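You operate a simulated robot arm through the tools that you are given. There is no shell and no other tool.

The job below is to be done with a simulated robot arm. You get a single attempt, and the scene is never put back.

Task
Set the controls near the top of the black table. At the end: the black screw is turned to tight; the relay knob is turned to 24 V; the yellow padlock is on the white paste tin; the silver screw is turned to tight; the copper screw is turned to tight; the relay switch is switched on; whatever was shut is shut again. Leave all else as you found it, and nothing knocked over.

It is judged by the outcome, as a careful person would: the job done as asked, and still so three seconds after it is handed in. It fails if anything else is knocked over, pushed out of place, dropped, spilled or broken.

Robot
A 7-joint arm with a two-finger parallel gripper, fixed in place. Base frame: the origin is at the foot of the arm, x ahead of it, y to its left, z up; the work surface is at about z = 0. Units: mm, degrees, N and s.
With the tool pointing down near the work surface it reaches from about 240 to 620 mm from the base axis. Its first joint turns from -66.0 to 66.0 degrees. Payload 2.6 kg.
The tool frame sits at the grasp point between the pads (the TCP): z along the fingers, y along the line on which they close. The tips reach 30 mm beyond it. The gripper opens to 94 mm. The fingers are 28 mm wide and 10 mm thick; the gripper's body (50 by 96 mm) begins 55 mm behind the TCP.
Orientation is that of the tool frame in the base frame, as a unit quaternion [x, y, z, w]. With the fingers straight down and closing along the base's y, the tool's x points along the base's -x, its y along +y and its z along -z.

Tools
- The arm moves only by the tool move_arm. Its arguments are lists of equal length, an entry for each row: "slide": the shift along the tool's x, y, z in mm, a list of three; "delta_rot": the turn, a rotation vector about the tool's x, y, z in degrees, a list of three. In form: {"slide": [[x, y, z], ...], "delta_rot": [[rx, ry, rz], ...]}. A call has 1 to 20 rows; each row shifts and turns the commanded pose from where the row before left it, along the tool's axes as they then stand. "jaw" is the opening, from 0 (shut) to 1 (fully open), set as the call begins (left out, the last holds). Each row takes 0.2 s and may step no farther than 50 mm and 8.6 degrees from the row before; otherwise, or with a gripper value out of range, the whole call is refused. Where a pose cannot be reached the arm comes as near as it can. A force on the tool above 40 N (or 10 N above the force at the start of the call, whichever is more), or a blocked arm, ends the call early, and 0.2 s more pass. Each finger travels about 72 mm/s and halts on what it meets, pressing with about 25 N; the grip force reading is that of the motor and also rises with nothing between the fingers. The clock runs only during rows and for 0.2 s after the last one: add rows that do not move to give the fingers time. The reply holds the time, the measured pose of the TCP, the force on the tool along the base axes, the opening and the grip force, in the units named above and with some noise, with the torque about the TCP (base axes, N m) and any sound that the robot's microphone picked up.
- Cameras (640 x 400 px; columns grow to the right, rows downward): "scene" is fixed at [51.4, 442.4, 571.9]; the picture's right is [-0.64, -0.77, 0.00], its down [-0.44, 0.37, -0.82] and it looks along [0.63, -0.52, -0.58] (base axes); focal length 339 px, centre (320, 200). "wrist" rides on the gripper at [76, 14, -103] in the tool frame; the picture's right is [-0.18, 0.98, 0.00], its down [-0.75, -0.14, -0.64] and it looks along [-0.63, -0.12, 0.77] (tool axes); focal length 243 px, centre (320, 200). There is no depth. A picture from a camera that has moved, and an enlarged one, comes with that camera's place and axes in the base frame and with its lens. The place of the scene camera against the robot may be out by one fixed shift of up to 12 mm in any direction.
- snapshot(camera): a new picture of that camera. The clock stands still meanwhile.
- zoom(camera, box): a new picture of the part [left, top, right, bottom] of that camera's present view, enlarged. The clock stands still meanwhile.
- job_done(): hands the job in; it is judged then, once.

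Nothing tells you positions but the pictures and the camera data. Unless the task says otherwise, let go and move clear before handing in.

The tools are called by a JSON object that holds its "api" and its "payload". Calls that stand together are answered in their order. move_arm: Moves the arm, as the interface text tells. Its arguments: {"type":"object","properties":{"slide":{"type":"array","items":{"type":"array","items":{"type":"number"}}},"delta_rot":{"type":"array","items":{"type":"array","items":{"type":"number"}}},"jaw":{"type":"number"}},"required":["slide","delta_rot"]} The other tools are called the same way: snapshot (camera) takes a picture; zoom (camera, box) takes an enlarged picture of a part of a camera's view; job_done () hands the job in.

At the start:

```text
time: 0.0
eef_pos: [359.2, 19.6, 357.0]
ee_rot: [0.0, 1.0, 0.0, 0.0]
wrist_force: [-0.2, 1.2, 0.0]
torque: [0.0, -0.03, -0.01]
grip_width: 94.0
finger_force: 0.1
```

scene: 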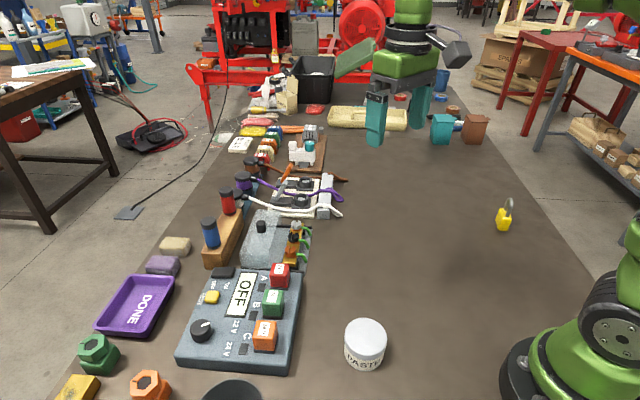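
wrist: 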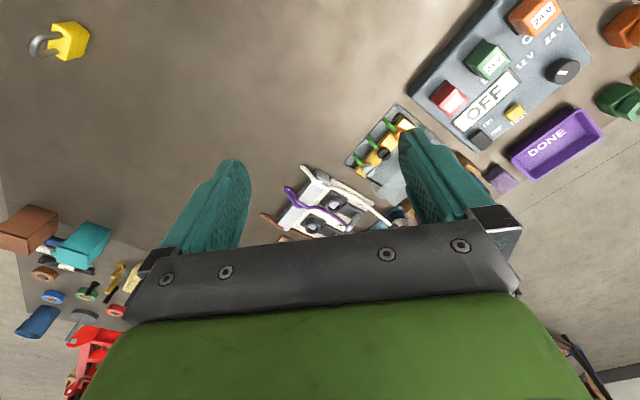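

I see a table with a relay box (knob, switch, coloured plugs), a block with screws and wires, a yellow padlock, and a white paste tin. I'll take closer looks first.

{"api": "zoom", "payload": {"camera": "scene", "box": [160, 240, 320, 390]}}

{"api": "zoom", "payload": {"camera": "scene", "box": [190, 110, 350, 270]}}

{"api": "zoom", "payload": {"camera": "wrist", "box": [250, 80, 450, 250]}}

{"api": "zoom", "payload": {"camera": "wrist", "box": [400, 0, 640, 190]}}

{"api": "zoom", "payload": {"camera": "scene", "box": [330, 170, 530, 380]}}

```text
2.67 times, centred on (240, 315) of scene
camera zoom: at [51.4, 442.4, 571.9], right [-0.64, -0.77, 0.0], down [-0.44, 0.37, -0.82], along [0.63, -0.52, -0.58], focal length 904 px, centre (533, -107)
```

zoom: 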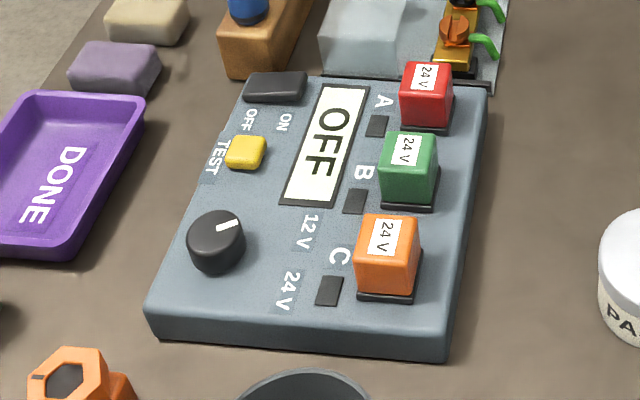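

```text
2.50 times, centred on (270, 190) of scene
camera zoom: at [51.4, 442.4, 571.9], right [-0.64, -0.77, 0.0], down [-0.44, 0.37, -0.82], along [0.63, -0.52, -0.58], focal length 847 px, centre (445, 225)
```

zoom: 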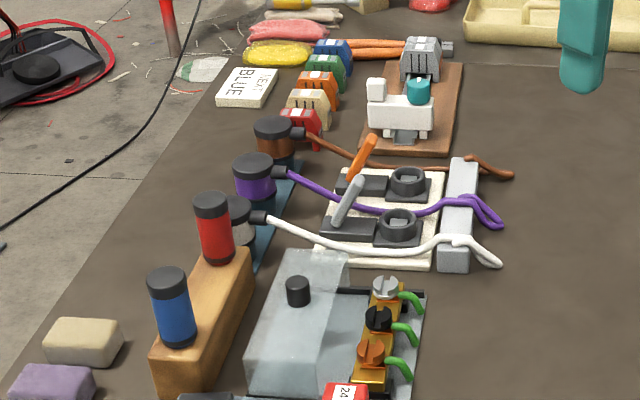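

```text
2.35 times, centred on (350, 165) of wrist
camera zoom: at [285.5, 34.0, 459.2], right [0.18, 0.98, 0.0], down [0.75, -0.14, 0.64], along [0.63, -0.12, -0.77], focal length 571 px, centre (249, 282)
```

zoom: 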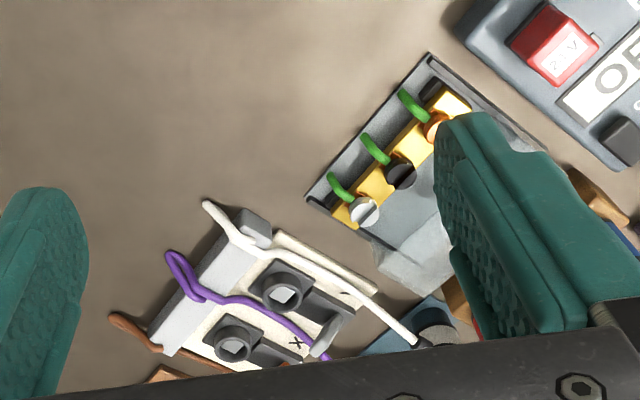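

```text
2.11 times, centred on (520, 95) of wrist
camera zoom: at [285.5, 34.0, 459.2], right [0.18, 0.98, 0.0], down [0.75, -0.14, 0.64], along [0.63, -0.12, -0.77], focal length 511 px, centre (-101, 421)
```

zoom: 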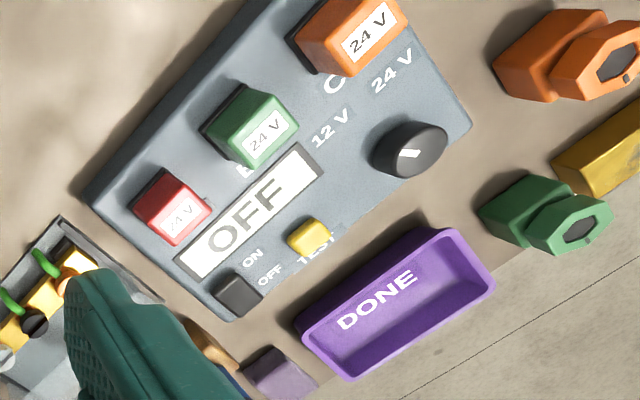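

```text
1.90 times, centred on (430, 275) of scene
camera zoom: at [51.4, 442.4, 571.9], right [-0.64, -0.77, 0.0], down [-0.44, 0.37, -0.82], along [0.63, -0.52, -0.58], focal length 645 px, centre (110, 57)
```

zoom: 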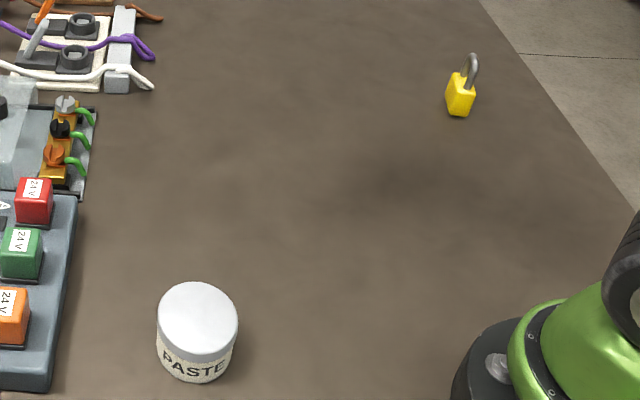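

The terminal block with its three slotted screws is around (530, 110), the relay box around (440, 330), the padlock near (268, -360), and the tin near (252, 165). I'll move the wrist camera closer to the terminal block to inspect it.

{"api": "move_arm", "payload": {"slide": [[-10, 18, 39], [-10, 18, 39], [-10, 18, 39], [0, 0, 0], [0, 0, 0]], "delta_rot": [[0, 0, -8], [0, 0, -8], [0, 0, -8], [0, 0, -8], [0, 0, -8]], "jaw": 1}}

{"api": "snapshot", "payload": {"camera": "wrist"}}

```text
time: 1.2
eef_pos: [383.1, 78.4, 238.5]
ee_rot: [-0.344, 0.939, -0.001, 0.0]
wrist_force: [0.3, -0.2, -0.2]
torque: [-0.01, 0.02, -0.01]
grip_width: 93.8
finger_force: 0.0
```

```text
taken
camera wrist: at [317.1, 40.0, 341.9], right [-0.49, 0.87, 0.0], down [0.67, 0.38, 0.64], along [0.56, 0.32, -0.77], focal length 243 px, centre (320, 200)
```

wrist: 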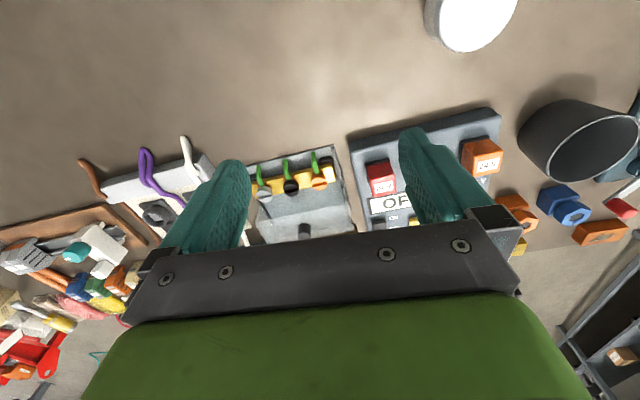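

The terminal block is now nearly level in the wrist view. I'll zoom in on it and on the relay box.

{"api": "zoom", "payload": {"camera": "wrist", "box": [235, 135, 365, 245]}}

{"api": "zoom", "payload": {"camera": "scene", "box": [230, 200, 320, 290]}}

```text
3.64 times, centred on (300, 190) of wrist
camera zoom: at [317.1, 40.0, 341.9], right [-0.49, 0.87, 0.0], down [0.67, 0.38, 0.64], along [0.56, 0.32, -0.77], focal length 882 px, centre (393, 236)
```

zoom: 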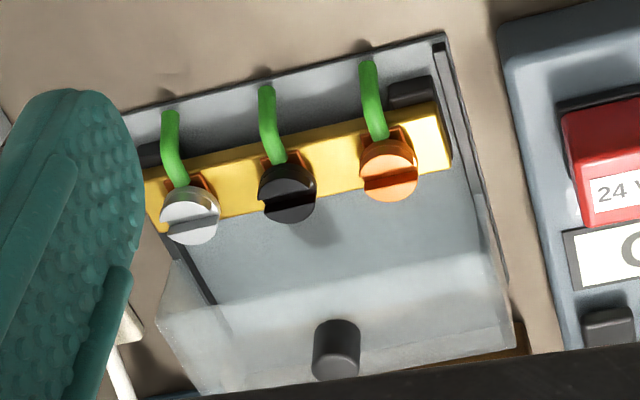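

```text
4.44 times, centred on (275, 245) of scene
camera zoom: at [51.4, 442.4, 571.9], right [-0.64, -0.77, 0.0], down [-0.44, 0.37, -0.82], along [0.63, -0.52, -0.58], focal length 1506 px, centre (520, 0)
```

zoom: 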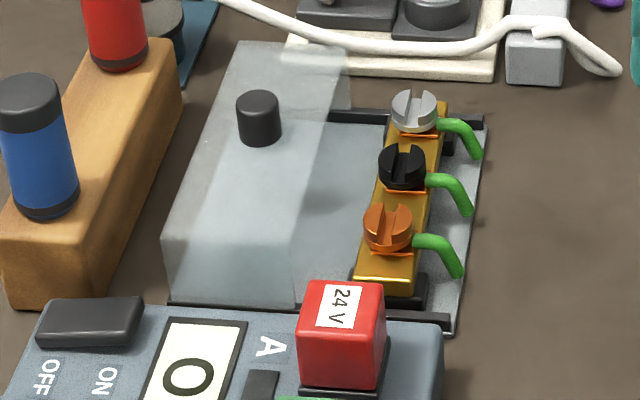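

The hood is slid back with the screws exposed, so the block is already open. Next I'll view the relay box up close.

{"api": "move_arm", "payload": {"slide": [[-13.3, 36.4, 5], [-13.3, 36.4, 5], [-13.3, 36.4, 5], [-13.3, 36.4, 5], [-13.3, 36.4, 5]], "delta_rot": [[0, 0, 0], [0, 0, 0], [0, 0, 0], [0, 0, 0], [0, 0, 0]]}}

{"api": "snapshot", "payload": {"camera": "wrist"}}

```text
time: 2.4
eef_pos: [317.1, 260.9, 215.4]
ee_rot: [-0.342, 0.94, 0.0, 0.0]
wrist_force: [0.3, 0.2, -0.5]
torque: [0.02, 0.01, -0.03]
grip_width: 93.9
finger_force: 0.0
```

```text
taken
camera wrist: at [251.0, 222.8, 318.4], right [-0.49, 0.87, 0.0], down [0.67, 0.38, 0.64], along [0.56, 0.32, -0.77], focal length 243 px, centre (320, 200)
```

wrist: 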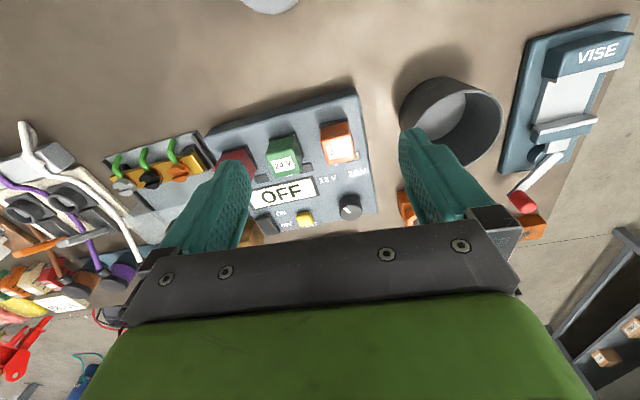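

{"api": "zoom", "payload": {"camera": "wrist", "box": [240, 90, 390, 240]}}

{"api": "zoom", "payload": {"camera": "wrist", "box": [250, 165, 380, 240]}}

{"api": "zoom", "payload": {"camera": "scene", "box": [180, 260, 260, 350]}}

```text
2.67 times, centred on (315, 165) of wrist
camera zoom: at [251.0, 222.8, 318.4], right [-0.49, 0.87, 0.0], down [0.67, 0.38, 0.64], along [0.56, 0.32, -0.77], focal length 647 px, centre (333, 293)
```

zoom: 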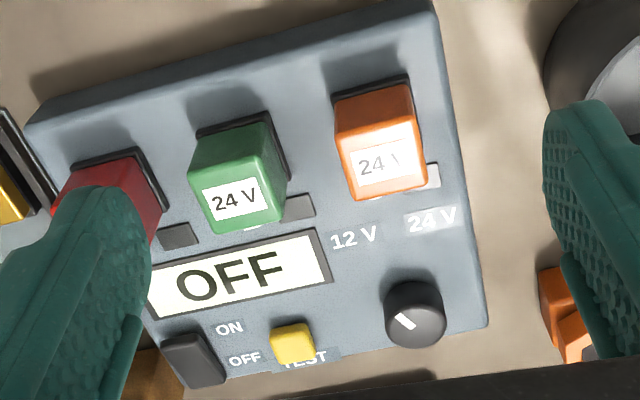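

```text
4.92 times, centred on (315, 202) of wrist
camera zoom: at [251.0, 222.8, 318.4], right [-0.49, 0.87, 0.0], down [0.67, 0.38, 0.64], along [0.56, 0.32, -0.77], focal length 1194 px, centre (345, 188)
```

zoom: 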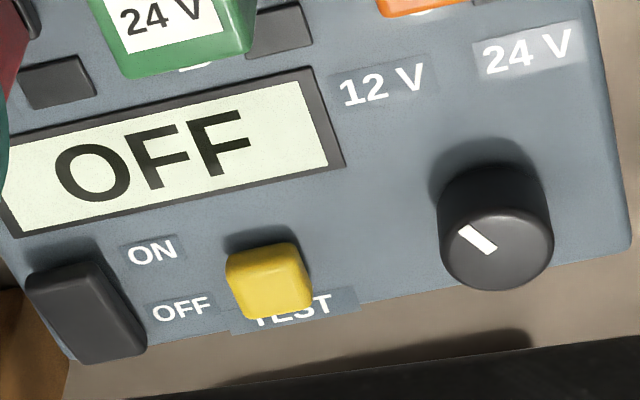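

```text
4.44 times, centred on (220, 305) of scene
camera zoom: at [51.4, 442.4, 571.9], right [-0.64, -0.77, 0.0], down [-0.44, 0.37, -0.82], along [0.62, -0.52, -0.58], focal length 1506 px, centre (764, -267)
```

zoom: 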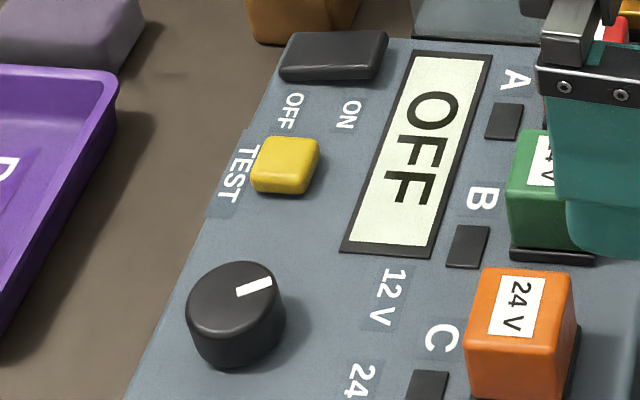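

The relay knob's white mark points towards the 12 V side; the rocker has ON towards the robot and OFF on the far side. I'll move closer to see the switch and knob heights.

{"api": "move_arm", "payload": {"slide": [[-27.5, -26.7, 16], [-27.5, -26.7, 16], [-27.5, -26.7, 16], [-27.5, -26.7, 16]], "delta_rot": [[0, 0, 0], [0, 0, 0], [0, 0, 0], [0, 0, 0]]}}

{"api": "snapshot", "payload": {"camera": "wrist"}}

```text
time: 3.4
eef_pos: [471.4, 249.4, 148.9]
ee_rot: [-0.342, 0.94, 0.0, -0.001]
wrist_force: [-0.2, -0.5, 0.0]
torque: [0.0, 0.01, -0.01]
grip_width: 94.0
finger_force: 0.0
```

```text
taken
camera wrist: at [405.2, 211.1, 252.1], right [-0.49, 0.87, 0.0], down [0.67, 0.38, 0.64], along [0.56, 0.32, -0.77], focal length 243 px, centre (320, 200)
```

wrist: 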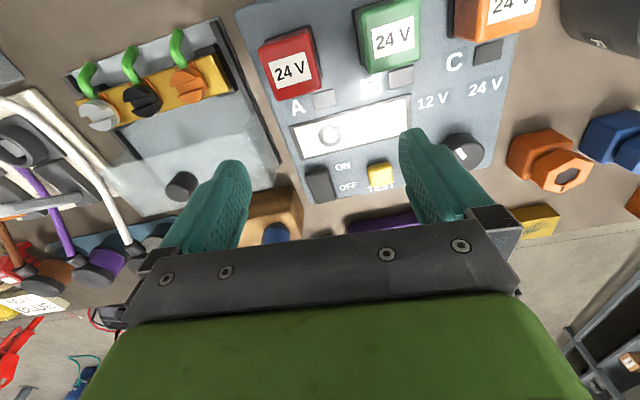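

{"api": "zoom", "payload": {"camera": "wrist", "box": [290, 90, 410, 210]}}

{"api": "zoom", "payload": {"camera": "wrist", "box": [50, 15, 290, 225]}}

{"api": "zoom", "payload": {"camera": "wrist", "box": [395, 60, 525, 190]}}

```text
3.33 times, centred on (350, 150) of wrist
camera zoom: at [405.2, 211.1, 252.1], right [-0.49, 0.87, 0.0], down [0.67, 0.38, 0.64], along [0.56, 0.32, -0.77], focal length 809 px, centre (220, 367)
```

zoom: 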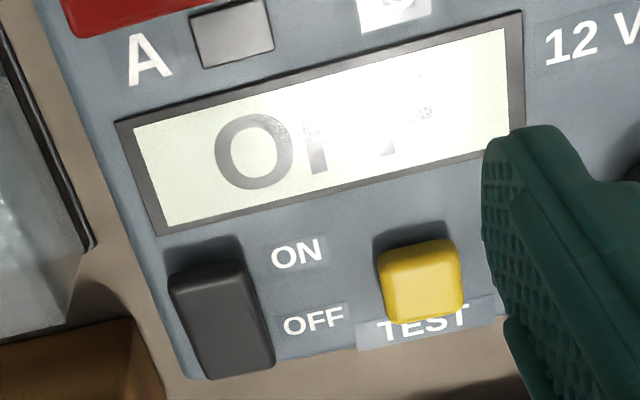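

```text
1.90 times, centred on (170, 120) of wrist
camera zoom: at [405.2, 211.1, 252.1], right [-0.49, 0.87, 0.0], down [0.67, 0.38, 0.64], along [0.56, 0.32, -0.77], focal length 462 px, centre (606, 352)
```

zoom: 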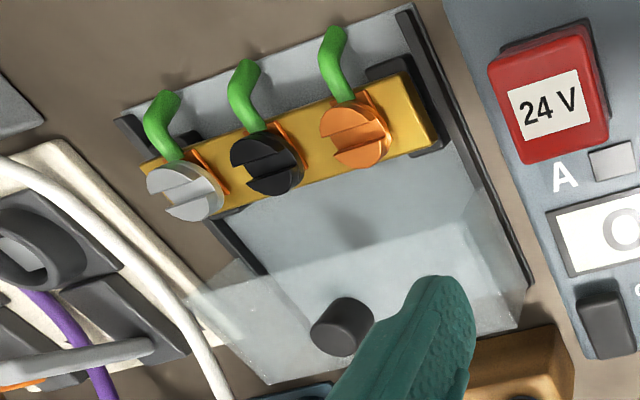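

```text
3.08 times, centred on (460, 125) of wrist
camera zoom: at [405.2, 211.1, 252.1], right [-0.49, 0.87, 0.0], down [0.67, 0.38, 0.64], along [0.56, 0.32, -0.77], focal length 746 px, centre (-111, 431)
```

zoom: 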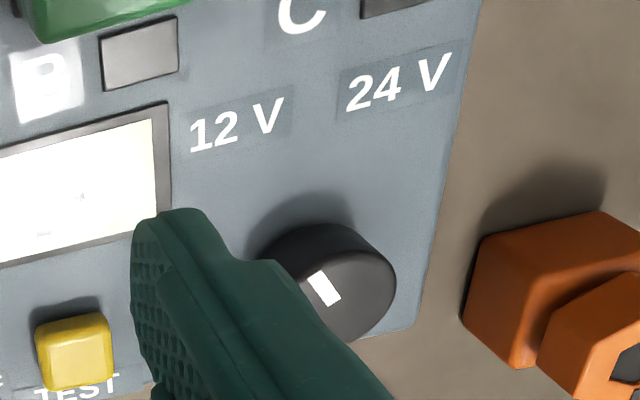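

The screw heads sit at about (571, 82), (538, 113) and (506, 145), with tops near z = 43 and about 25 mm across. I'll go above the copper screw with the jaw narrowed.

{"api": "move_arm", "payload": {"slide": [[13.5, -34.1, 0], [13.5, -34.1, 0], [13.5, -34.1, 0], [0, 0, 10], [0, 0, 10], [0, 0, 10]], "delta_rot": [[0, 0, 0], [0, 0, 0], [0, 0, 0], [0, 0, 0], [0, 0, 0], [0, 0, -5.8]], "jaw": 0.4}}

{"api": "snapshot", "payload": {"camera": "wrist"}}

{"api": "snapshot", "payload": {"camera": "scene"}}

```text
time: 4.8
eef_pos: [504.2, 144.1, 119.1]
ee_rot: [-0.39, 0.921, 0.0, 0.0]
wrist_force: [1.0, 0.2, -0.2]
torque: [0.02, -0.01, -0.04]
grip_width: 37.9
finger_force: 0.1
```

```text
taken
camera wrist: at [442.0, 99.0, 223.1], right [-0.58, 0.82, 0.0], down [0.63, 0.44, 0.64], along [0.52, 0.37, -0.77], focal length 243 px, centre (320, 200)
```

wrist: 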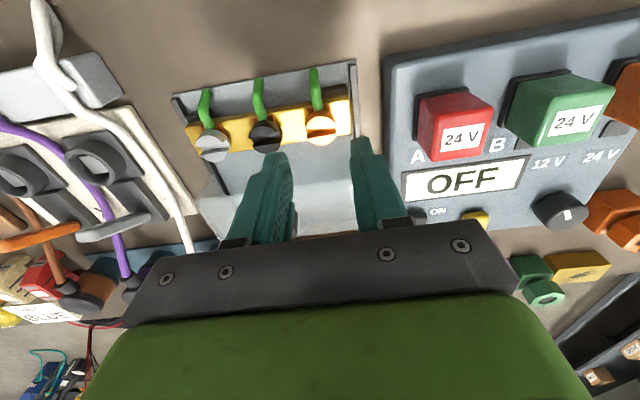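

```text
taken
```

scene: 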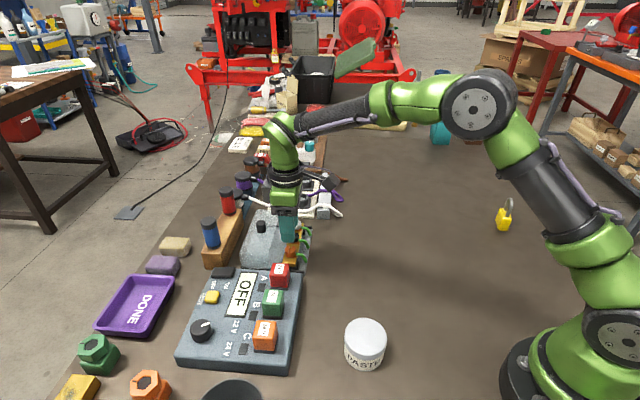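

{"api": "zoom", "payload": {"camera": "wrist", "box": [170, 60, 370, 190]}}

{"api": "zoom", "payload": {"camera": "scene", "box": [240, 200, 330, 280]}}

```text
3.08 times, centred on (270, 125) of wrist
camera zoom: at [442.0, 99.0, 223.1], right [-0.58, 0.82, 0.0], down [0.63, 0.44, 0.64], along [0.52, 0.37, -0.77], focal length 746 px, centre (474, 431)
```

zoom: 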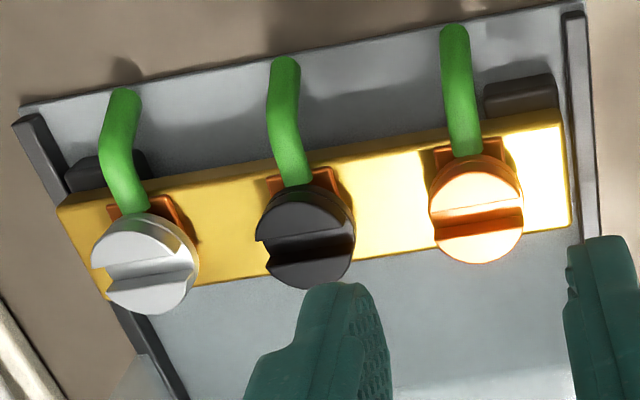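

```text
5.00 times, centred on (285, 240) of scene
camera zoom: at [51.4, 442.4, 571.9], right [-0.64, -0.77, 0.0], down [-0.44, 0.37, -0.82], along [0.63, -0.52, -0.58], focal length 1694 px, centre (495, 0)
```

zoom: 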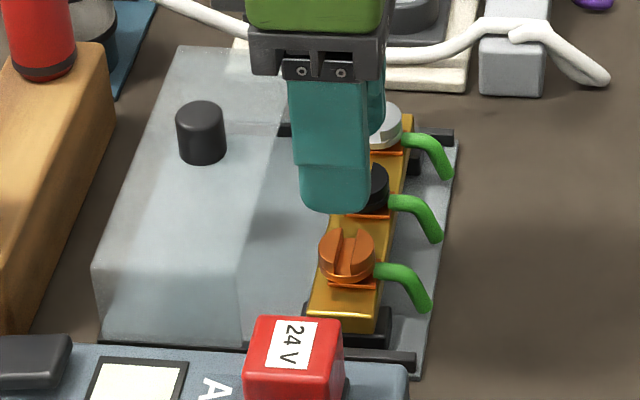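

Copper head is confirmed near (505.5, 145.5). I'll rotate the gripper counter-clockwise first (for a long clockwise turn), centre it, and descend part way.

{"api": "move_arm", "payload": {"slide": [[-1.9, 0, 0], [0, 0, 6], [0, 0, 6], [0, 0, 6], [0, 0, 6], [0, 0, 6]], "delta_rot": [[0, 0, -8], [0, 0, -8], [0, 0, -8], [0, 0, -8], [0, 0, -8], [0, 0, 0]], "jaw": 0.36}}

{"api": "snapshot", "payload": {"camera": "wrist"}}

{"api": "zoom", "payload": {"camera": "scene", "box": [240, 200, 330, 280]}}

```text
time: 6.2
eef_pos: [505.3, 144.3, 90.1]
ee_rot: [-0.681, 0.732, 0.0, 0.0]
wrist_force: [-0.6, 0.0, 0.9]
torque: [-0.01, -0.04, -0.02]
grip_width: 33.8
finger_force: 0.2
```

```text
taken
camera wrist: at [486.6, 70.4, 192.8], right [-0.97, 0.25, 0.0], down [0.19, 0.74, 0.64], along [0.16, 0.62, -0.77], focal length 243 px, centre (320, 200)
```

wrist: 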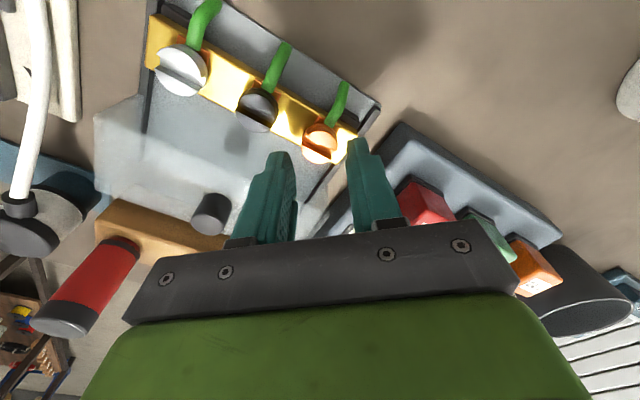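

```text
5.00 times, centred on (285, 240) of scene
camera zoom: at [51.4, 442.4, 571.9], right [-0.64, -0.77, 0.0], down [-0.44, 0.37, -0.82], along [0.63, -0.52, -0.58], focal length 1694 px, centre (495, 0)
```

zoom: 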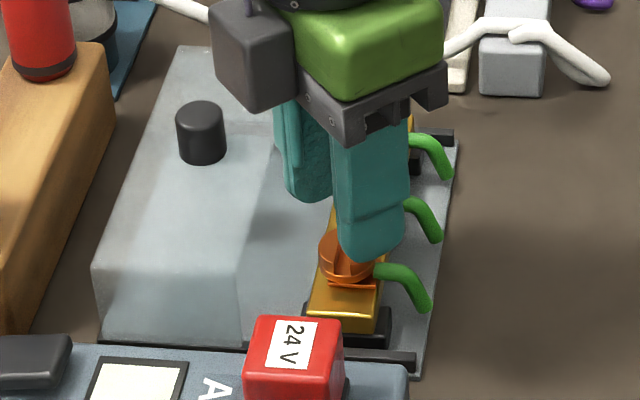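

{"api": "zoom", "payload": {"camera": "wrist", "box": [220, 80, 400, 190]}}

```text
3.56 times, centred on (310, 135) of wrist
camera zoom: at [486.6, 70.4, 192.8], right [-0.97, 0.25, 0.0], down [0.19, 0.74, 0.64], along [0.16, 0.62, -0.77], focal length 863 px, centre (356, 431)
```

zoom: 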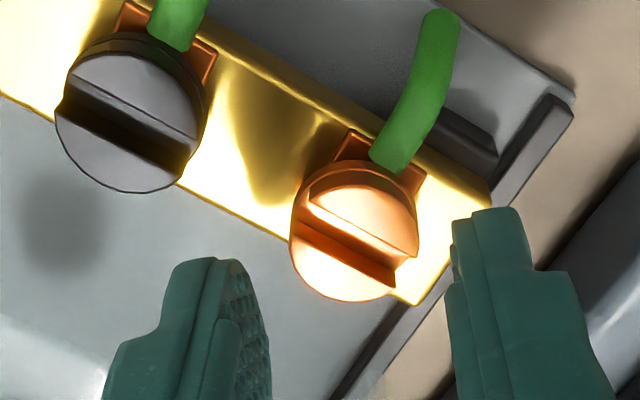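

The copper head top is near (507, 146, z 45). I'll centre and descend so the pads cover about the top 8 mm, then close.

{"api": "move_arm", "payload": {"slide": [[-2.0, -1.6, 0], [0, 0, 8], [0, 0, 8], [0, 0, 6.5], [0, 0, 0]], "delta_rot": [[0, 0, 0], [0, 0, 0], [0, 0, 0], [0, 0, 0], [0, 0, 0]]}}

{"api": "zoom", "payload": {"camera": "wrist", "box": [220, 80, 400, 190]}}

{"api": "zoom", "payload": {"camera": "scene", "box": [240, 200, 330, 280]}}

```text
time: 7.4
eef_pos: [506.9, 146.2, 65.5]
ee_rot: [-0.681, 0.732, 0.0, 0.0]
wrist_force: [0.4, 0.3, -0.5]
torque: [0.0, 0.01, 0.02]
grip_width: 33.7
finger_force: 0.1
```

```text
3.56 times, centred on (310, 135) of wrist
camera zoom: at [488.4, 72.3, 169.7], right [-0.97, 0.26, 0.0], down [0.2, 0.74, 0.64], along [0.16, 0.62, -0.77], focal length 863 px, centre (356, 431)
```

zoom: 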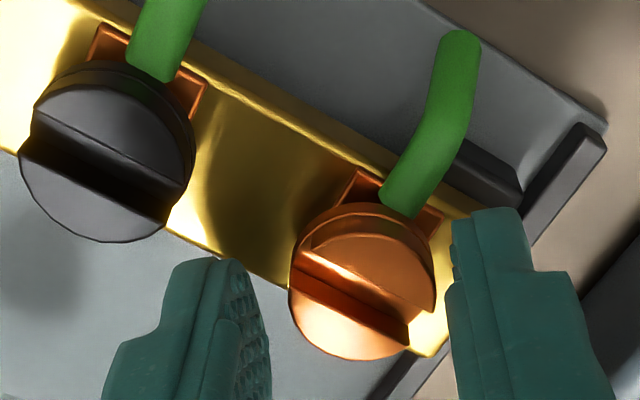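

```text
5.00 times, centred on (285, 240) of scene
camera zoom: at [51.4, 442.4, 571.9], right [-0.64, -0.77, 0.0], down [-0.44, 0.37, -0.82], along [0.63, -0.52, -0.58], focal length 1694 px, centre (495, 0)
```

zoom: 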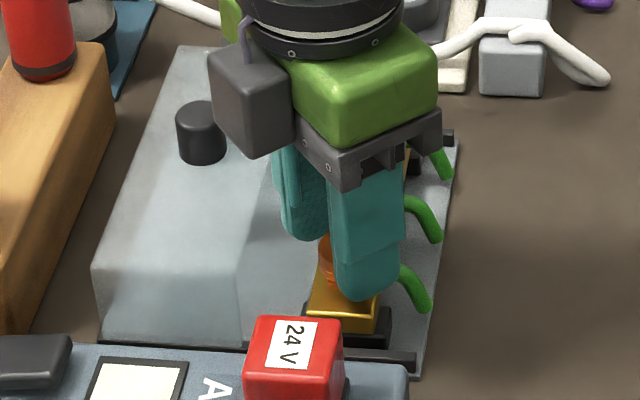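

The pads straddle the copper head. Now I close on it.

{"api": "move_arm", "payload": {"slide": [[0, 0, 0], [0, 0, 0], [0, 0, 0]], "delta_rot": [[0, 0, 0], [0, 0, 0], [0, 0, 0]], "jaw": 0.15}}

```text
time: 8.2
eef_pos: [505.9, 146.4, 66.1]
ee_rot: [-0.68, 0.733, 0.002, -0.001]
wrist_force: [-19.6, -2.2, 5.2]
torque: [0.14, 0.44, -0.04]
grip_width: 24.8
finger_force: 44.6
```

The head is held (24.8 mm wide), but there's a side force, so I'll shift slightly to relieve it.

{"api": "move_arm", "payload": {"slide": [[0, 1.0, 0], [0, 0.5, 0]], "delta_rot": [[0, 0, 0], [0, 0, 0]]}}

```text
time: 8.8
eef_pos: [505.1, 148.2, 66.5]
ee_rot: [-0.681, 0.732, -0.001, 0.0]
wrist_force: [-10.7, -2.6, -1.2]
torque: [0.85, 0.5, -0.04]
grip_width: 24.7
finger_force: 44.9
```

{"api": "move_arm", "payload": {"slide": [[0, 0.8, 0], [0, 0, 0]], "delta_rot": [[0, 0, 0], [0, 0, 0]]}}

```text
time: 9.4
eef_pos: [505.4, 147.0, 67.4]
ee_rot: [-0.681, 0.732, -0.001, 0.002]
wrist_force: [4.7, 2.9, -16.7]
torque: [0.51, -0.09, 0.02]
grip_width: 24.7
finger_force: 44.7
```

{"api": "move_arm", "payload": {"slide": [[0, 0, 0], [0, 0, 0]], "delta_rot": [[0, 0, 0], [0, 0, 0]]}}

```text
time: 10.0
eef_pos: [505.5, 146.8, 66.3]
ee_rot: [-0.681, 0.733, -0.001, 0.001]
wrist_force: [14.6, 5.2, -25.7]
torque: [0.3, -0.39, 0.06]
grip_width: 24.6
finger_force: 45.1
```

{"api": "move_arm", "payload": {"slide": [[0, -0.7, 0.7], [0, 0, 0]], "delta_rot": [[0, 0, 0], [0, 0, 0]]}}

```text
time: 10.6
eef_pos: [504.1, 147.4, 66.5]
ee_rot: [-0.681, 0.733, 0.0, 0.0]
wrist_force: [13.9, 7.3, -22.2]
torque: [-0.71, -0.3, 0.04]
grip_width: 24.7
finger_force: 45.0
```

{"api": "move_arm", "payload": {"slide": [[0, 0, 0], [0, 0, 0], [0, 0, 0]], "delta_rot": [[0, 0, 0], [0, 0, 0], [0, 0, 0]]}}

```text
time: 11.4
eef_pos: [505.8, 146.5, 66.6]
ee_rot: [-0.681, 0.732, -0.001, 0.001]
wrist_force: [14.6, 8.0, -21.8]
torque: [-0.43, -0.3, 0.03]
grip_width: 24.9
finger_force: 44.5
```

{"api": "move_arm", "payload": {"slide": [[0, 0, 0], [0, 0, 0], [0, 0, 0]], "delta_rot": [[0, 0, 0], [0, 0, 0], [0, 0, 0]], "jaw": 0.33}}

{"api": "move_arm", "payload": {"slide": [[0, 0, 0], [0, 0, 0]], "delta_rot": [[0, 0, 0], [0, 0, 0]]}}

{"api": "zoom", "payload": {"camera": "wrist", "box": [220, 80, 400, 190]}}

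```text
time: 12.2
eef_pos: [504.5, 147.4, 65.7]
ee_rot: [-0.681, 0.733, 0.0, 0.0]
wrist_force: [-0.5, 0.1, -0.5]
torque: [-0.01, -0.01, 0.0]
grip_width: 31.1
finger_force: 0.0
```

```text
time: 12.8
eef_pos: [504.6, 146.3, 66.0]
ee_rot: [-0.68, 0.733, 0.001, 0.001]
wrist_force: [-0.6, -1.2, 0.3]
torque: [0.0, 0.0, -0.01]
grip_width: 31.0
finger_force: 0.2
```

```text
3.56 times, centred on (310, 135) of wrist
camera zoom: at [486.6, 72.5, 169.6], right [-0.97, 0.26, 0.0], down [0.2, 0.74, 0.64], along [0.16, 0.62, -0.77], focal length 863 px, centre (356, 431)
```

zoom: 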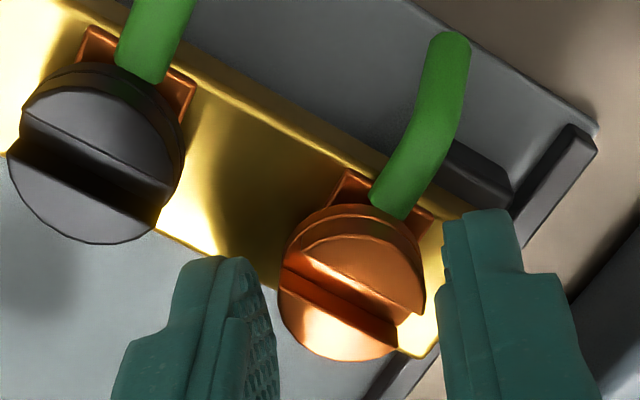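

{"api": "move_arm", "payload": {"slide": [[0, -0.8, 0], [0, 0, 0]], "delta_rot": [[0, 0, 0], [0, 0, 0]]}}

{"api": "move_arm", "payload": {"slide": [[0, 0, 0], [0, 0, 0], [0, 0, 0]], "delta_rot": [[0, 0, 0], [0, 0, 0], [0, 0, 0]], "jaw": 0.2}}

```text
time: 13.4
eef_pos: [506.2, 147.0, 66.1]
ee_rot: [-0.681, 0.732, 0.001, 0.0]
wrist_force: [-1.2, 0.0, 1.0]
torque: [0.0, 0.03, 0.02]
grip_width: 31.0
finger_force: 0.0
```

```text
time: 14.2
eef_pos: [506.4, 146.6, 67.2]
ee_rot: [-0.681, 0.732, 0.001, -0.001]
wrist_force: [-7.8, -1.0, 4.2]
torque: [-0.1, 0.21, -0.04]
grip_width: 24.5
finger_force: 44.9
```

Now the grip is nearly force-free. I'll start turning clockwise a little to see how the torque responds.

{"api": "move_arm", "payload": {"slide": [[0, 0, 0], [0, 0, 0], [0, 0, 0]], "delta_rot": [[0, 0, 5], [0, 0, 5], [0, 0, 5]]}}

{"api": "zoom", "payload": {"camera": "wrist", "box": [220, 80, 400, 190]}}

```text
time: 15.0
eef_pos: [506.0, 146.7, 66.2]
ee_rot: [-0.578, 0.816, -0.001, 0.0]
wrist_force: [-11.3, -3.8, 4.2]
torque: [0.77, -0.01, -0.02]
grip_width: 24.6
finger_force: 45.0
```

```text
3.56 times, centred on (310, 135) of wrist
camera zoom: at [468.7, 80.2, 170.0], right [-0.87, 0.5, 0.0], down [0.38, 0.66, 0.64], along [0.32, 0.56, -0.77], focal length 863 px, centre (356, 431)
```

zoom: 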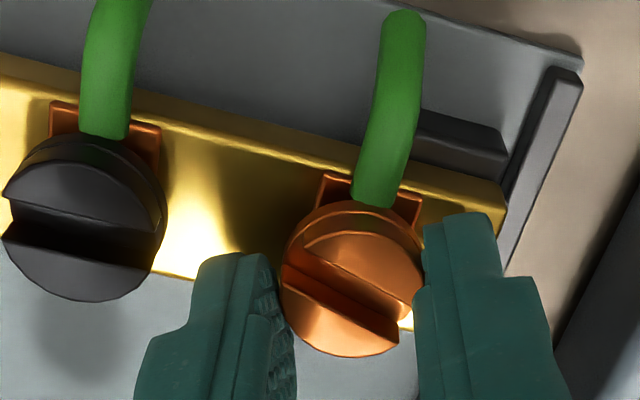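

The copper screw turns with the gripper at little torque. I'll continue clockwise.

{"api": "move_arm", "payload": {"slide": [[0, 0, 0], [0, 0, 0], [0, 0, 0], [0, 0, 0]], "delta_rot": [[0, 0, 7], [0, 0, 7], [0, 0, 7], [0, 0, 7]]}}

{"api": "move_arm", "payload": {"slide": [[0, 0, 0], [0, 0, 0], [0, 0, 0], [0, 0, 0]], "delta_rot": [[0, 0, 7], [0, 0, 7], [0, 0, 7], [0, 0, 7]]}}

{"api": "zoom", "payload": {"camera": "wrist", "box": [220, 80, 400, 190]}}

```text
time: 16.0
eef_pos: [507.9, 146.1, 66.3]
ee_rot: [-0.364, 0.931, -0.001, 0.001]
wrist_force: [5.0, 3.3, -7.1]
torque: [0.02, -0.16, 0.01]
grip_width: 24.6
finger_force: 45.4
```

```text
time: 17.0
eef_pos: [508.0, 146.2, 66.5]
ee_rot: [-0.128, 0.992, -0.001, 0.001]
wrist_force: [14.9, 0.5, -15.6]
torque: [0.33, -1.43, 0.02]
grip_width: 24.7
finger_force: 44.9
```

```text
3.56 times, centred on (310, 135) of wrist
camera zoom: at [431.0, 140.5, 169.8], right [-0.07, 1.0, 0.0], down [0.76, 0.06, 0.64], along [0.64, 0.04, -0.77], focal length 863 px, centre (356, 431)
```

zoom: 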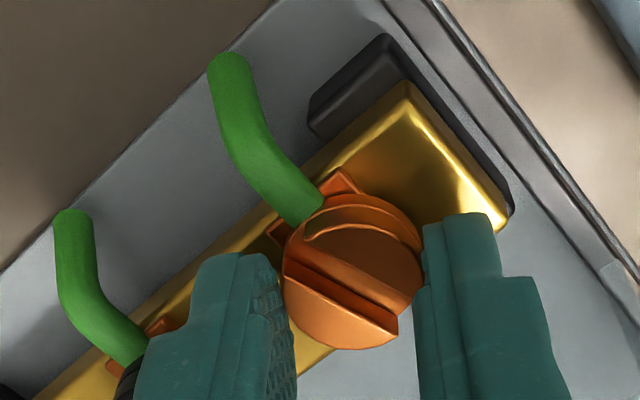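

71° turned so far without a stop. I continue clockwise, following with a slight lowering.

{"api": "move_arm", "payload": {"slide": [[0.5, 0, 0.3], [0.5, 0, 0.2], [0, 0, 0], [0, 0, 0]], "delta_rot": [[0, 0, 5], [0, 0, 5], [0, 0, 5], [0, 0, 5]]}}

```text
time: 18.0
eef_pos: [505.7, 144.1, 67.1]
ee_rot: [0.044, 0.999, -0.001, 0.003]
wrist_force: [15.4, -5.4, -7.8]
torque: [-0.28, -1.03, 0.53]
grip_width: 25.0
finger_force: 45.0
```

{"api": "zoom", "payload": {"camera": "wrist", "box": [220, 80, 400, 190]}}

{"api": "move_arm", "payload": {"slide": [[0, 0, 0], [0, 0, 0]], "delta_rot": [[0, 0, 3], [0, 0, 0]]}}

{"api": "zoom", "payload": {"camera": "wrist", "box": [220, 80, 400, 190]}}

```text
3.56 times, centred on (310, 135) of wrist
camera zoom: at [432.8, 166.6, 169.7], right [0.27, 0.96, 0.0], down [0.73, -0.21, 0.65], along [0.62, -0.18, -0.76], focal length 863 px, centre (356, 431)
```

zoom: 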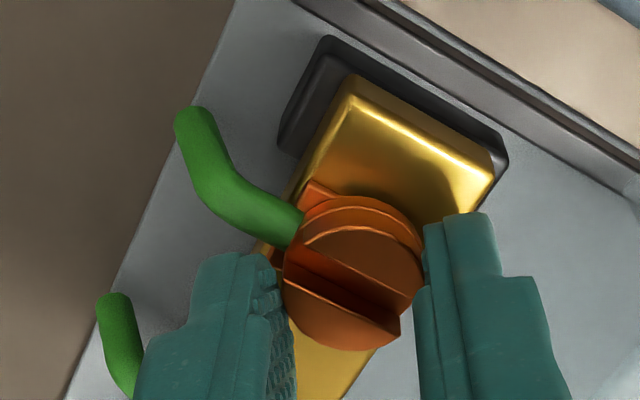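

```text
time: 18.6
eef_pos: [506.1, 145.5, 67.0]
ee_rot: [0.071, 0.997, -0.001, 0.002]
wrist_force: [11.7, -9.7, 0.9]
torque: [-0.26, -0.7, 0.62]
grip_width: 24.9
finger_force: 45.3
```

```text
3.56 times, centred on (310, 135) of wrist
camera zoom: at [433.5, 170.5, 169.8], right [0.32, 0.95, 0.0], down [0.72, -0.25, 0.65], along [0.61, -0.21, -0.76], focal length 863 px, centre (356, 431)
```

zoom: 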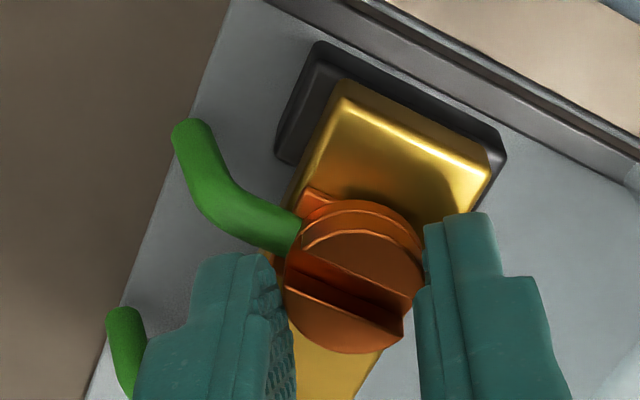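

The slot has gone from along the row to across it (90° turn), with torque rising to a stop, so copper is tight. I'll open, lift, and move above the black screw while rotating back counter-clockwise.

{"api": "move_arm", "payload": {"slide": [[0, 0, 0], [0, 0, 0], [0, 0, -12], [0, 0, -12], [0, 0, -12], [-17.5, -13.7, 0], [-17.5, -13.7, 0]], "delta_rot": [[0, 0, 0], [0, 0, 0], [0, 0, 0], [0, 0, 0], [0, 0, 0], [0, 0, 0], [0, 0, 0]], "jaw": 0.35}}

{"api": "move_arm", "payload": {"slide": [[0, 0, 0], [0, 0, 0], [0, 0, 0], [0, 0, 0], [0, 0, 0], [0, 0, 0], [0, 0, 0], [0, 0, 0], [0, 0, 0], [0, 0, 0], [0, 0, 0], [0, 0, 0], [0, 0, 0]], "delta_rot": [[0, 0, -8], [0, 0, -8], [0, 0, -8], [0, 0, -8], [0, 0, -8], [0, 0, -8], [0, 0, -8], [0, 0, -8], [0, 0, -8], [0, 0, -8], [0, 0, -8], [0, 0, -6], [0, 0, 0]]}}

{"api": "zoom", "payload": {"camera": "wrist", "box": [220, 80, 400, 190]}}

{"api": "snapshot", "payload": {"camera": "wrist"}}

```text
time: 20.2
eef_pos: [535.5, 115.9, 101.6]
ee_rot: [0.07, 0.998, 0.0, 0.001]
wrist_force: [0.6, -0.4, -0.3]
torque: [0.0, 0.01, 0.0]
grip_width: 33.0
finger_force: 0.1
```

```text
time: 23.0
eef_pos: [536.7, 115.5, 102.9]
ee_rot: [-0.681, 0.732, 0.0, 0.0]
wrist_force: [0.4, 0.6, -0.2]
torque: [0.04, 0.03, -0.02]
grip_width: 33.0
finger_force: 0.0
```

```text
3.56 times, centred on (310, 135) of wrist
camera zoom: at [517.9, 39.8, 205.3], right [-0.97, 0.25, 0.0], down [0.19, 0.74, 0.64], along [0.16, 0.62, -0.77], focal length 863 px, centre (356, 431)
```

zoom: 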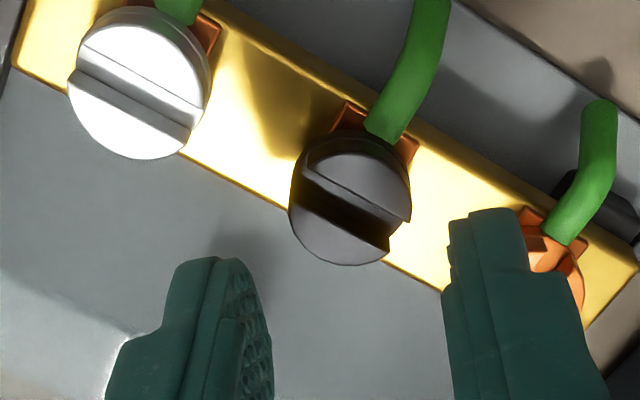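

```text
taken
camera wrist: at [517.9, 39.8, 205.3], right [-0.97, 0.25, 0.0], down [0.19, 0.74, 0.64], along [0.16, 0.62, -0.77], focal length 243 px, centre (320, 200)
```

wrist: 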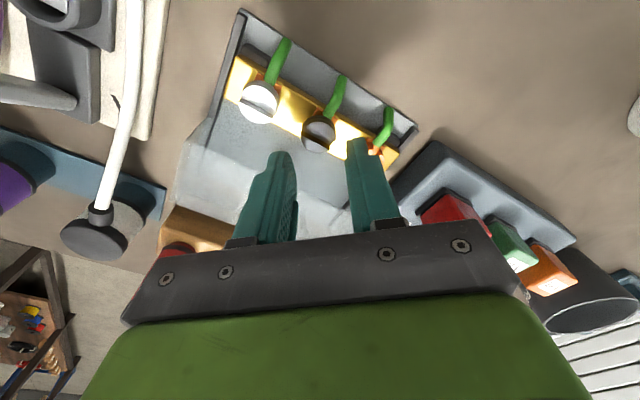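

Copper's slot is now across the row. I'll centre over the black screw and descend.

{"api": "move_arm", "payload": {"slide": [[0.4, -0.8, 0], [0, 0, 10], [0, 0, 10], [0, 0, 9], [0, 0, 6], [0, 0, 0]], "delta_rot": [[0, 0, 0], [0, 0, 0], [0, 0, 0], [0, 0, 0], [0, 0, 0], [0, 0, 0]], "jaw": 0.33}}

{"api": "zoom", "payload": {"camera": "wrist", "box": [220, 80, 400, 190]}}

```text
time: 24.4
eef_pos: [537.2, 114.1, 67.5]
ee_rot: [-0.681, 0.732, 0.0, 0.0]
wrist_force: [-0.3, 0.6, 0.4]
torque: [-0.02, 0.04, -0.03]
grip_width: 31.0
finger_force: 0.0
```

```text
3.56 times, centred on (310, 135) of wrist
camera zoom: at [518.3, 39.7, 170.3], right [-0.97, 0.26, 0.0], down [0.2, 0.74, 0.64], along [0.16, 0.62, -0.77], focal length 863 px, centre (356, 431)
```

zoom: 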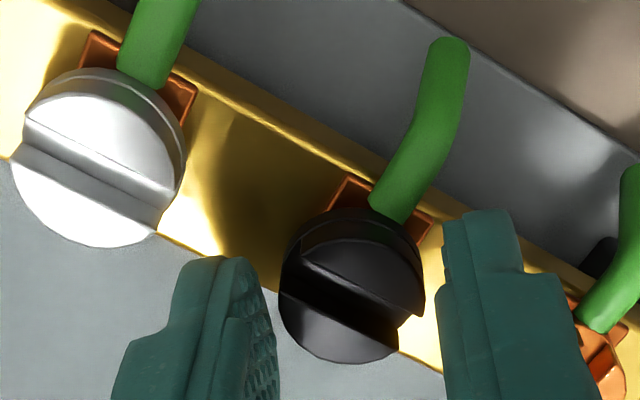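

{"api": "move_arm", "payload": {"slide": [[0, -0.5, 0], [0, 0, 0]], "delta_rot": [[0, 0, 0], [0, 0, 0]]}}

{"api": "move_arm", "payload": {"slide": [[0, 0, 0], [0, 0, 0], [0, 0, 0]], "delta_rot": [[0, 0, 0], [0, 0, 0], [0, 0, 0]], "jaw": 0.2}}

```text
time: 25.0
eef_pos: [538.2, 114.4, 66.7]
ee_rot: [-0.681, 0.732, 0.0, 0.0]
wrist_force: [-0.5, -0.1, 0.5]
torque: [-0.02, -0.02, 0.0]
grip_width: 31.0
finger_force: 0.1
```

```text
time: 25.8
eef_pos: [537.4, 115.2, 66.1]
ee_rot: [-0.68, 0.733, 0.001, -0.001]
wrist_force: [-12.7, -3.0, 6.2]
torque: [-0.04, 0.38, -0.02]
grip_width: 24.8
finger_force: 45.8
```

Black is gripped. I'll relieve the small side load and turn clockwise.

{"api": "move_arm", "payload": {"slide": [[0, 0.4, 0], [0, 0, 0], [0, 0, 0], [0, 0, 0]], "delta_rot": [[0, 0, 4], [0, 0, 7], [0, 0, 7], [0, 0, 7]]}}

{"api": "move_arm", "payload": {"slide": [[0, 0, 0], [0, 0, 0], [0, 0, 0], [0, 0, 0]], "delta_rot": [[0, 0, 7], [0, 0, 7], [0, 0, 7], [0, 0, 7]]}}

{"api": "zoom", "payload": {"camera": "wrist", "box": [220, 80, 400, 190]}}

```text
time: 26.8
eef_pos: [537.6, 115.0, 66.6]
ee_rot: [-0.506, 0.862, -0.001, 0.002]
wrist_force: [6.2, 2.6, -4.1]
torque: [-0.17, 0.26, 0.02]
grip_width: 24.8
finger_force: 45.1
```

```text
time: 27.8
eef_pos: [537.7, 114.1, 65.3]
ee_rot: [-0.282, 0.959, 0.0, 0.002]
wrist_force: [23.2, 6.5, -11.7]
torque: [-0.03, 0.03, -0.01]
grip_width: 24.7
finger_force: 45.3
```

```text
3.56 times, centred on (310, 135) of wrist
camera zoom: at [467.1, 84.9, 170.1], right [-0.38, 0.93, 0.0], down [0.71, 0.29, 0.65], along [0.6, 0.24, -0.76], focal length 863 px, centre (356, 431)
```

zoom: 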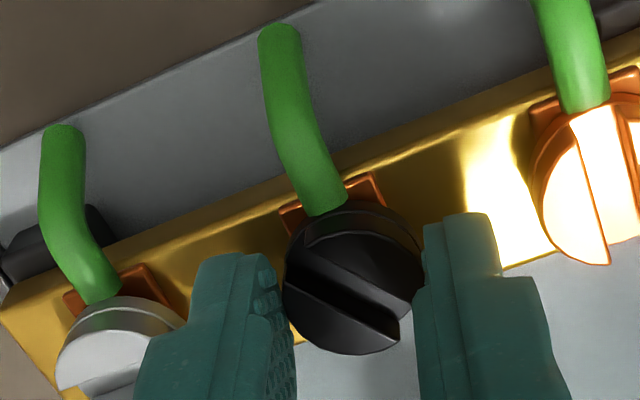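

{"api": "move_arm", "payload": {"slide": [[-0.6, -0.4, 0.3], [0, 0, 0], [0, 0, 0]], "delta_rot": [[0, 0, 6], [0, 0, 7], [0, 0, 7]]}}

```text
time: 28.6
eef_pos: [538.6, 113.5, 67.2]
ee_rot: [-0.111, 0.994, 0.0, 0.002]
wrist_force: [9.2, 2.7, -3.9]
torque: [0.25, -1.5, 0.0]
grip_width: 24.8
finger_force: 44.9
```

{"api": "move_arm", "payload": {"slide": [[0, 0, 0], [0, 0, 0], [0, 0, 0], [0, 0, 0]], "delta_rot": [[0, 0, 6], [0, 0, 6], [0, 0, 5], [0, 0, 0]]}}

{"api": "move_arm", "payload": {"slide": [[0, 0, 0], [0, 0, 0], [0, 0, 0]], "delta_rot": [[0, 0, 3], [0, 0, 2], [0, 0, 0]]}}

{"api": "zoom", "payload": {"camera": "wrist", "box": [220, 80, 400, 190]}}

```text
time: 29.6
eef_pos: [538.3, 114.0, 67.3]
ee_rot: [0.038, 0.999, 0.0, 0.001]
wrist_force: [4.3, -2.9, 2.4]
torque: [-0.3, -0.63, 0.5]
grip_width: 24.9
finger_force: 44.7
```

```text
time: 30.4
eef_pos: [538.6, 112.5, 66.5]
ee_rot: [0.081, 0.997, -0.001, 0.0]
wrist_force: [-3.8, -7.7, 11.2]
torque: [-0.17, 0.12, 0.68]
grip_width: 24.9
finger_force: 44.8
```

```text
3.56 times, centred on (310, 135) of wrist
camera zoom: at [466.5, 139.9, 170.3], right [0.34, 0.94, 0.0], down [0.72, -0.26, 0.64], along [0.6, -0.22, -0.77], focal length 863 px, centre (356, 431)
```

zoom: 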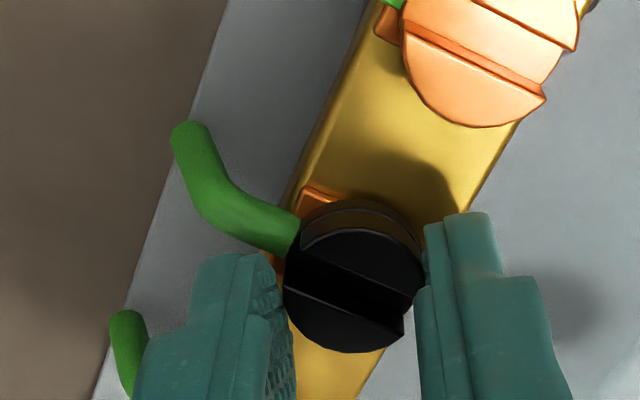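

Black's slot is now parallel to copper's, with the same stop torque, so it's tight. Next, the silver screw.

{"api": "move_arm", "payload": {"slide": [[0, 0, 0], [0, 0, 0], [0, 0, -12], [0, 0, -12], [0, 0, -12], [-17.8, -13, 0], [-17.8, -13, 0]], "delta_rot": [[0, 0, 0], [0, 0, 0], [0, 0, 0], [0, 0, 0], [0, 0, 0], [0, 0, 0], [0, 0, 0]], "jaw": 0.35}}

{"api": "move_arm", "payload": {"slide": [[0, 0, 0], [0, 0, 0], [0, 0, 0], [0, 0, 0], [0, 0, 0], [0, 0, 0], [0, 0, 0], [0, 0, 0], [0, 0, 0], [0, 0, 0], [0, 0, 0], [0, 0, 0], [0, 0, 0]], "delta_rot": [[0, 0, -8], [0, 0, -8], [0, 0, -8], [0, 0, -8], [0, 0, -8], [0, 0, -8], [0, 0, -8], [0, 0, -8], [0, 0, -8], [0, 0, -8], [0, 0, -8], [0, 0, -7], [0, 0, 0]]}}

{"api": "zoom", "payload": {"camera": "wrist", "box": [220, 80, 400, 190]}}

{"api": "snapshot", "payload": {"camera": "scene"}}

```text
time: 32.0
eef_pos: [569.8, 82.7, 102.0]
ee_rot: [0.08, 0.997, 0.0, 0.0]
wrist_force: [0.4, 0.7, 0.2]
torque: [0.02, 0.02, 0.0]
grip_width: 32.9
finger_force: 0.0
```

```text
time: 34.8
eef_pos: [569.0, 82.8, 102.1]
ee_rot: [-0.682, 0.731, 0.001, 0.0]
wrist_force: [-0.4, 0.1, 0.9]
torque: [-0.01, 0.03, 0.0]
grip_width: 32.7
finger_force: 0.0
```

```text
3.56 times, centred on (310, 135) of wrist
camera zoom: at [550.0, 8.3, 206.1], right [-0.97, 0.25, 0.0], down [0.19, 0.74, 0.64], along [0.16, 0.62, -0.77], focal length 863 px, centre (356, 431)
```

zoom: 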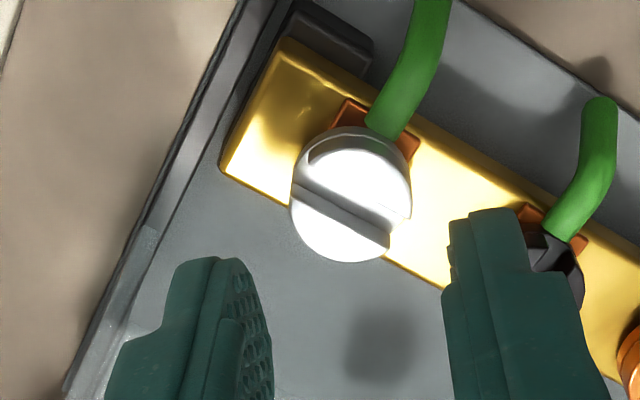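

```text
taken
```

scene: 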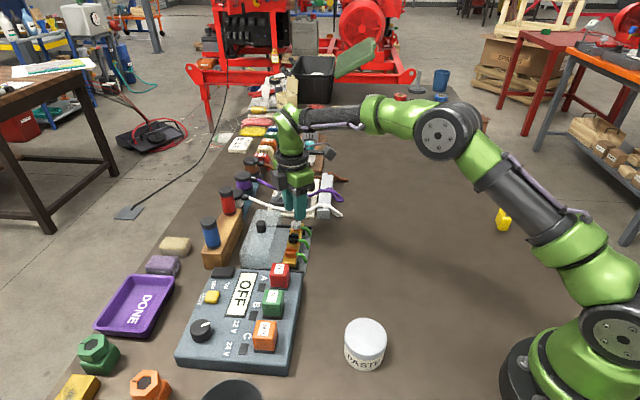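

Silver view matches the black one, so I use the same offsets and descend.

{"api": "move_arm", "payload": {"slide": [[0.4, -0.9, 0], [0, 0, 10], [0, 0, 10], [0, 0, 9], [0, 0, 6], [0, 0, 0]], "delta_rot": [[0, 0, 0], [0, 0, 0], [0, 0, 0], [0, 0, 0], [0, 0, 0], [0, 0, 0]], "jaw": 0.33}}

{"api": "zoom", "payload": {"camera": "wrist", "box": [220, 80, 400, 190]}}

```text
time: 36.2
eef_pos: [569.3, 82.0, 67.3]
ee_rot: [-0.68, 0.733, 0.0, 0.0]
wrist_force: [0.3, 1.0, 0.0]
torque: [0.02, 0.02, -0.02]
grip_width: 31.0
finger_force: 0.2
```

```text
3.56 times, centred on (310, 135) of wrist
camera zoom: at [551.0, 7.6, 170.5], right [-0.97, 0.26, 0.0], down [0.2, 0.74, 0.64], along [0.16, 0.62, -0.77], focal length 863 px, centre (356, 431)
```

zoom: 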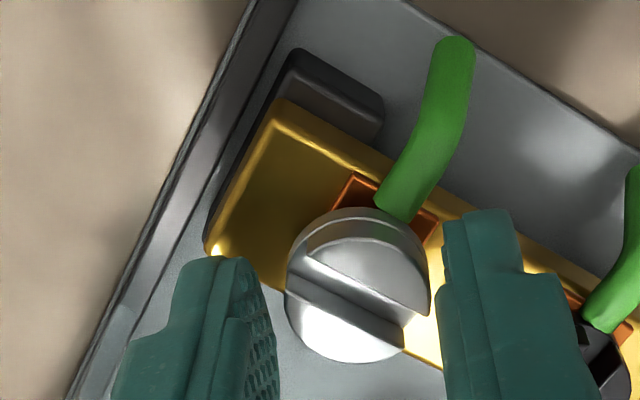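

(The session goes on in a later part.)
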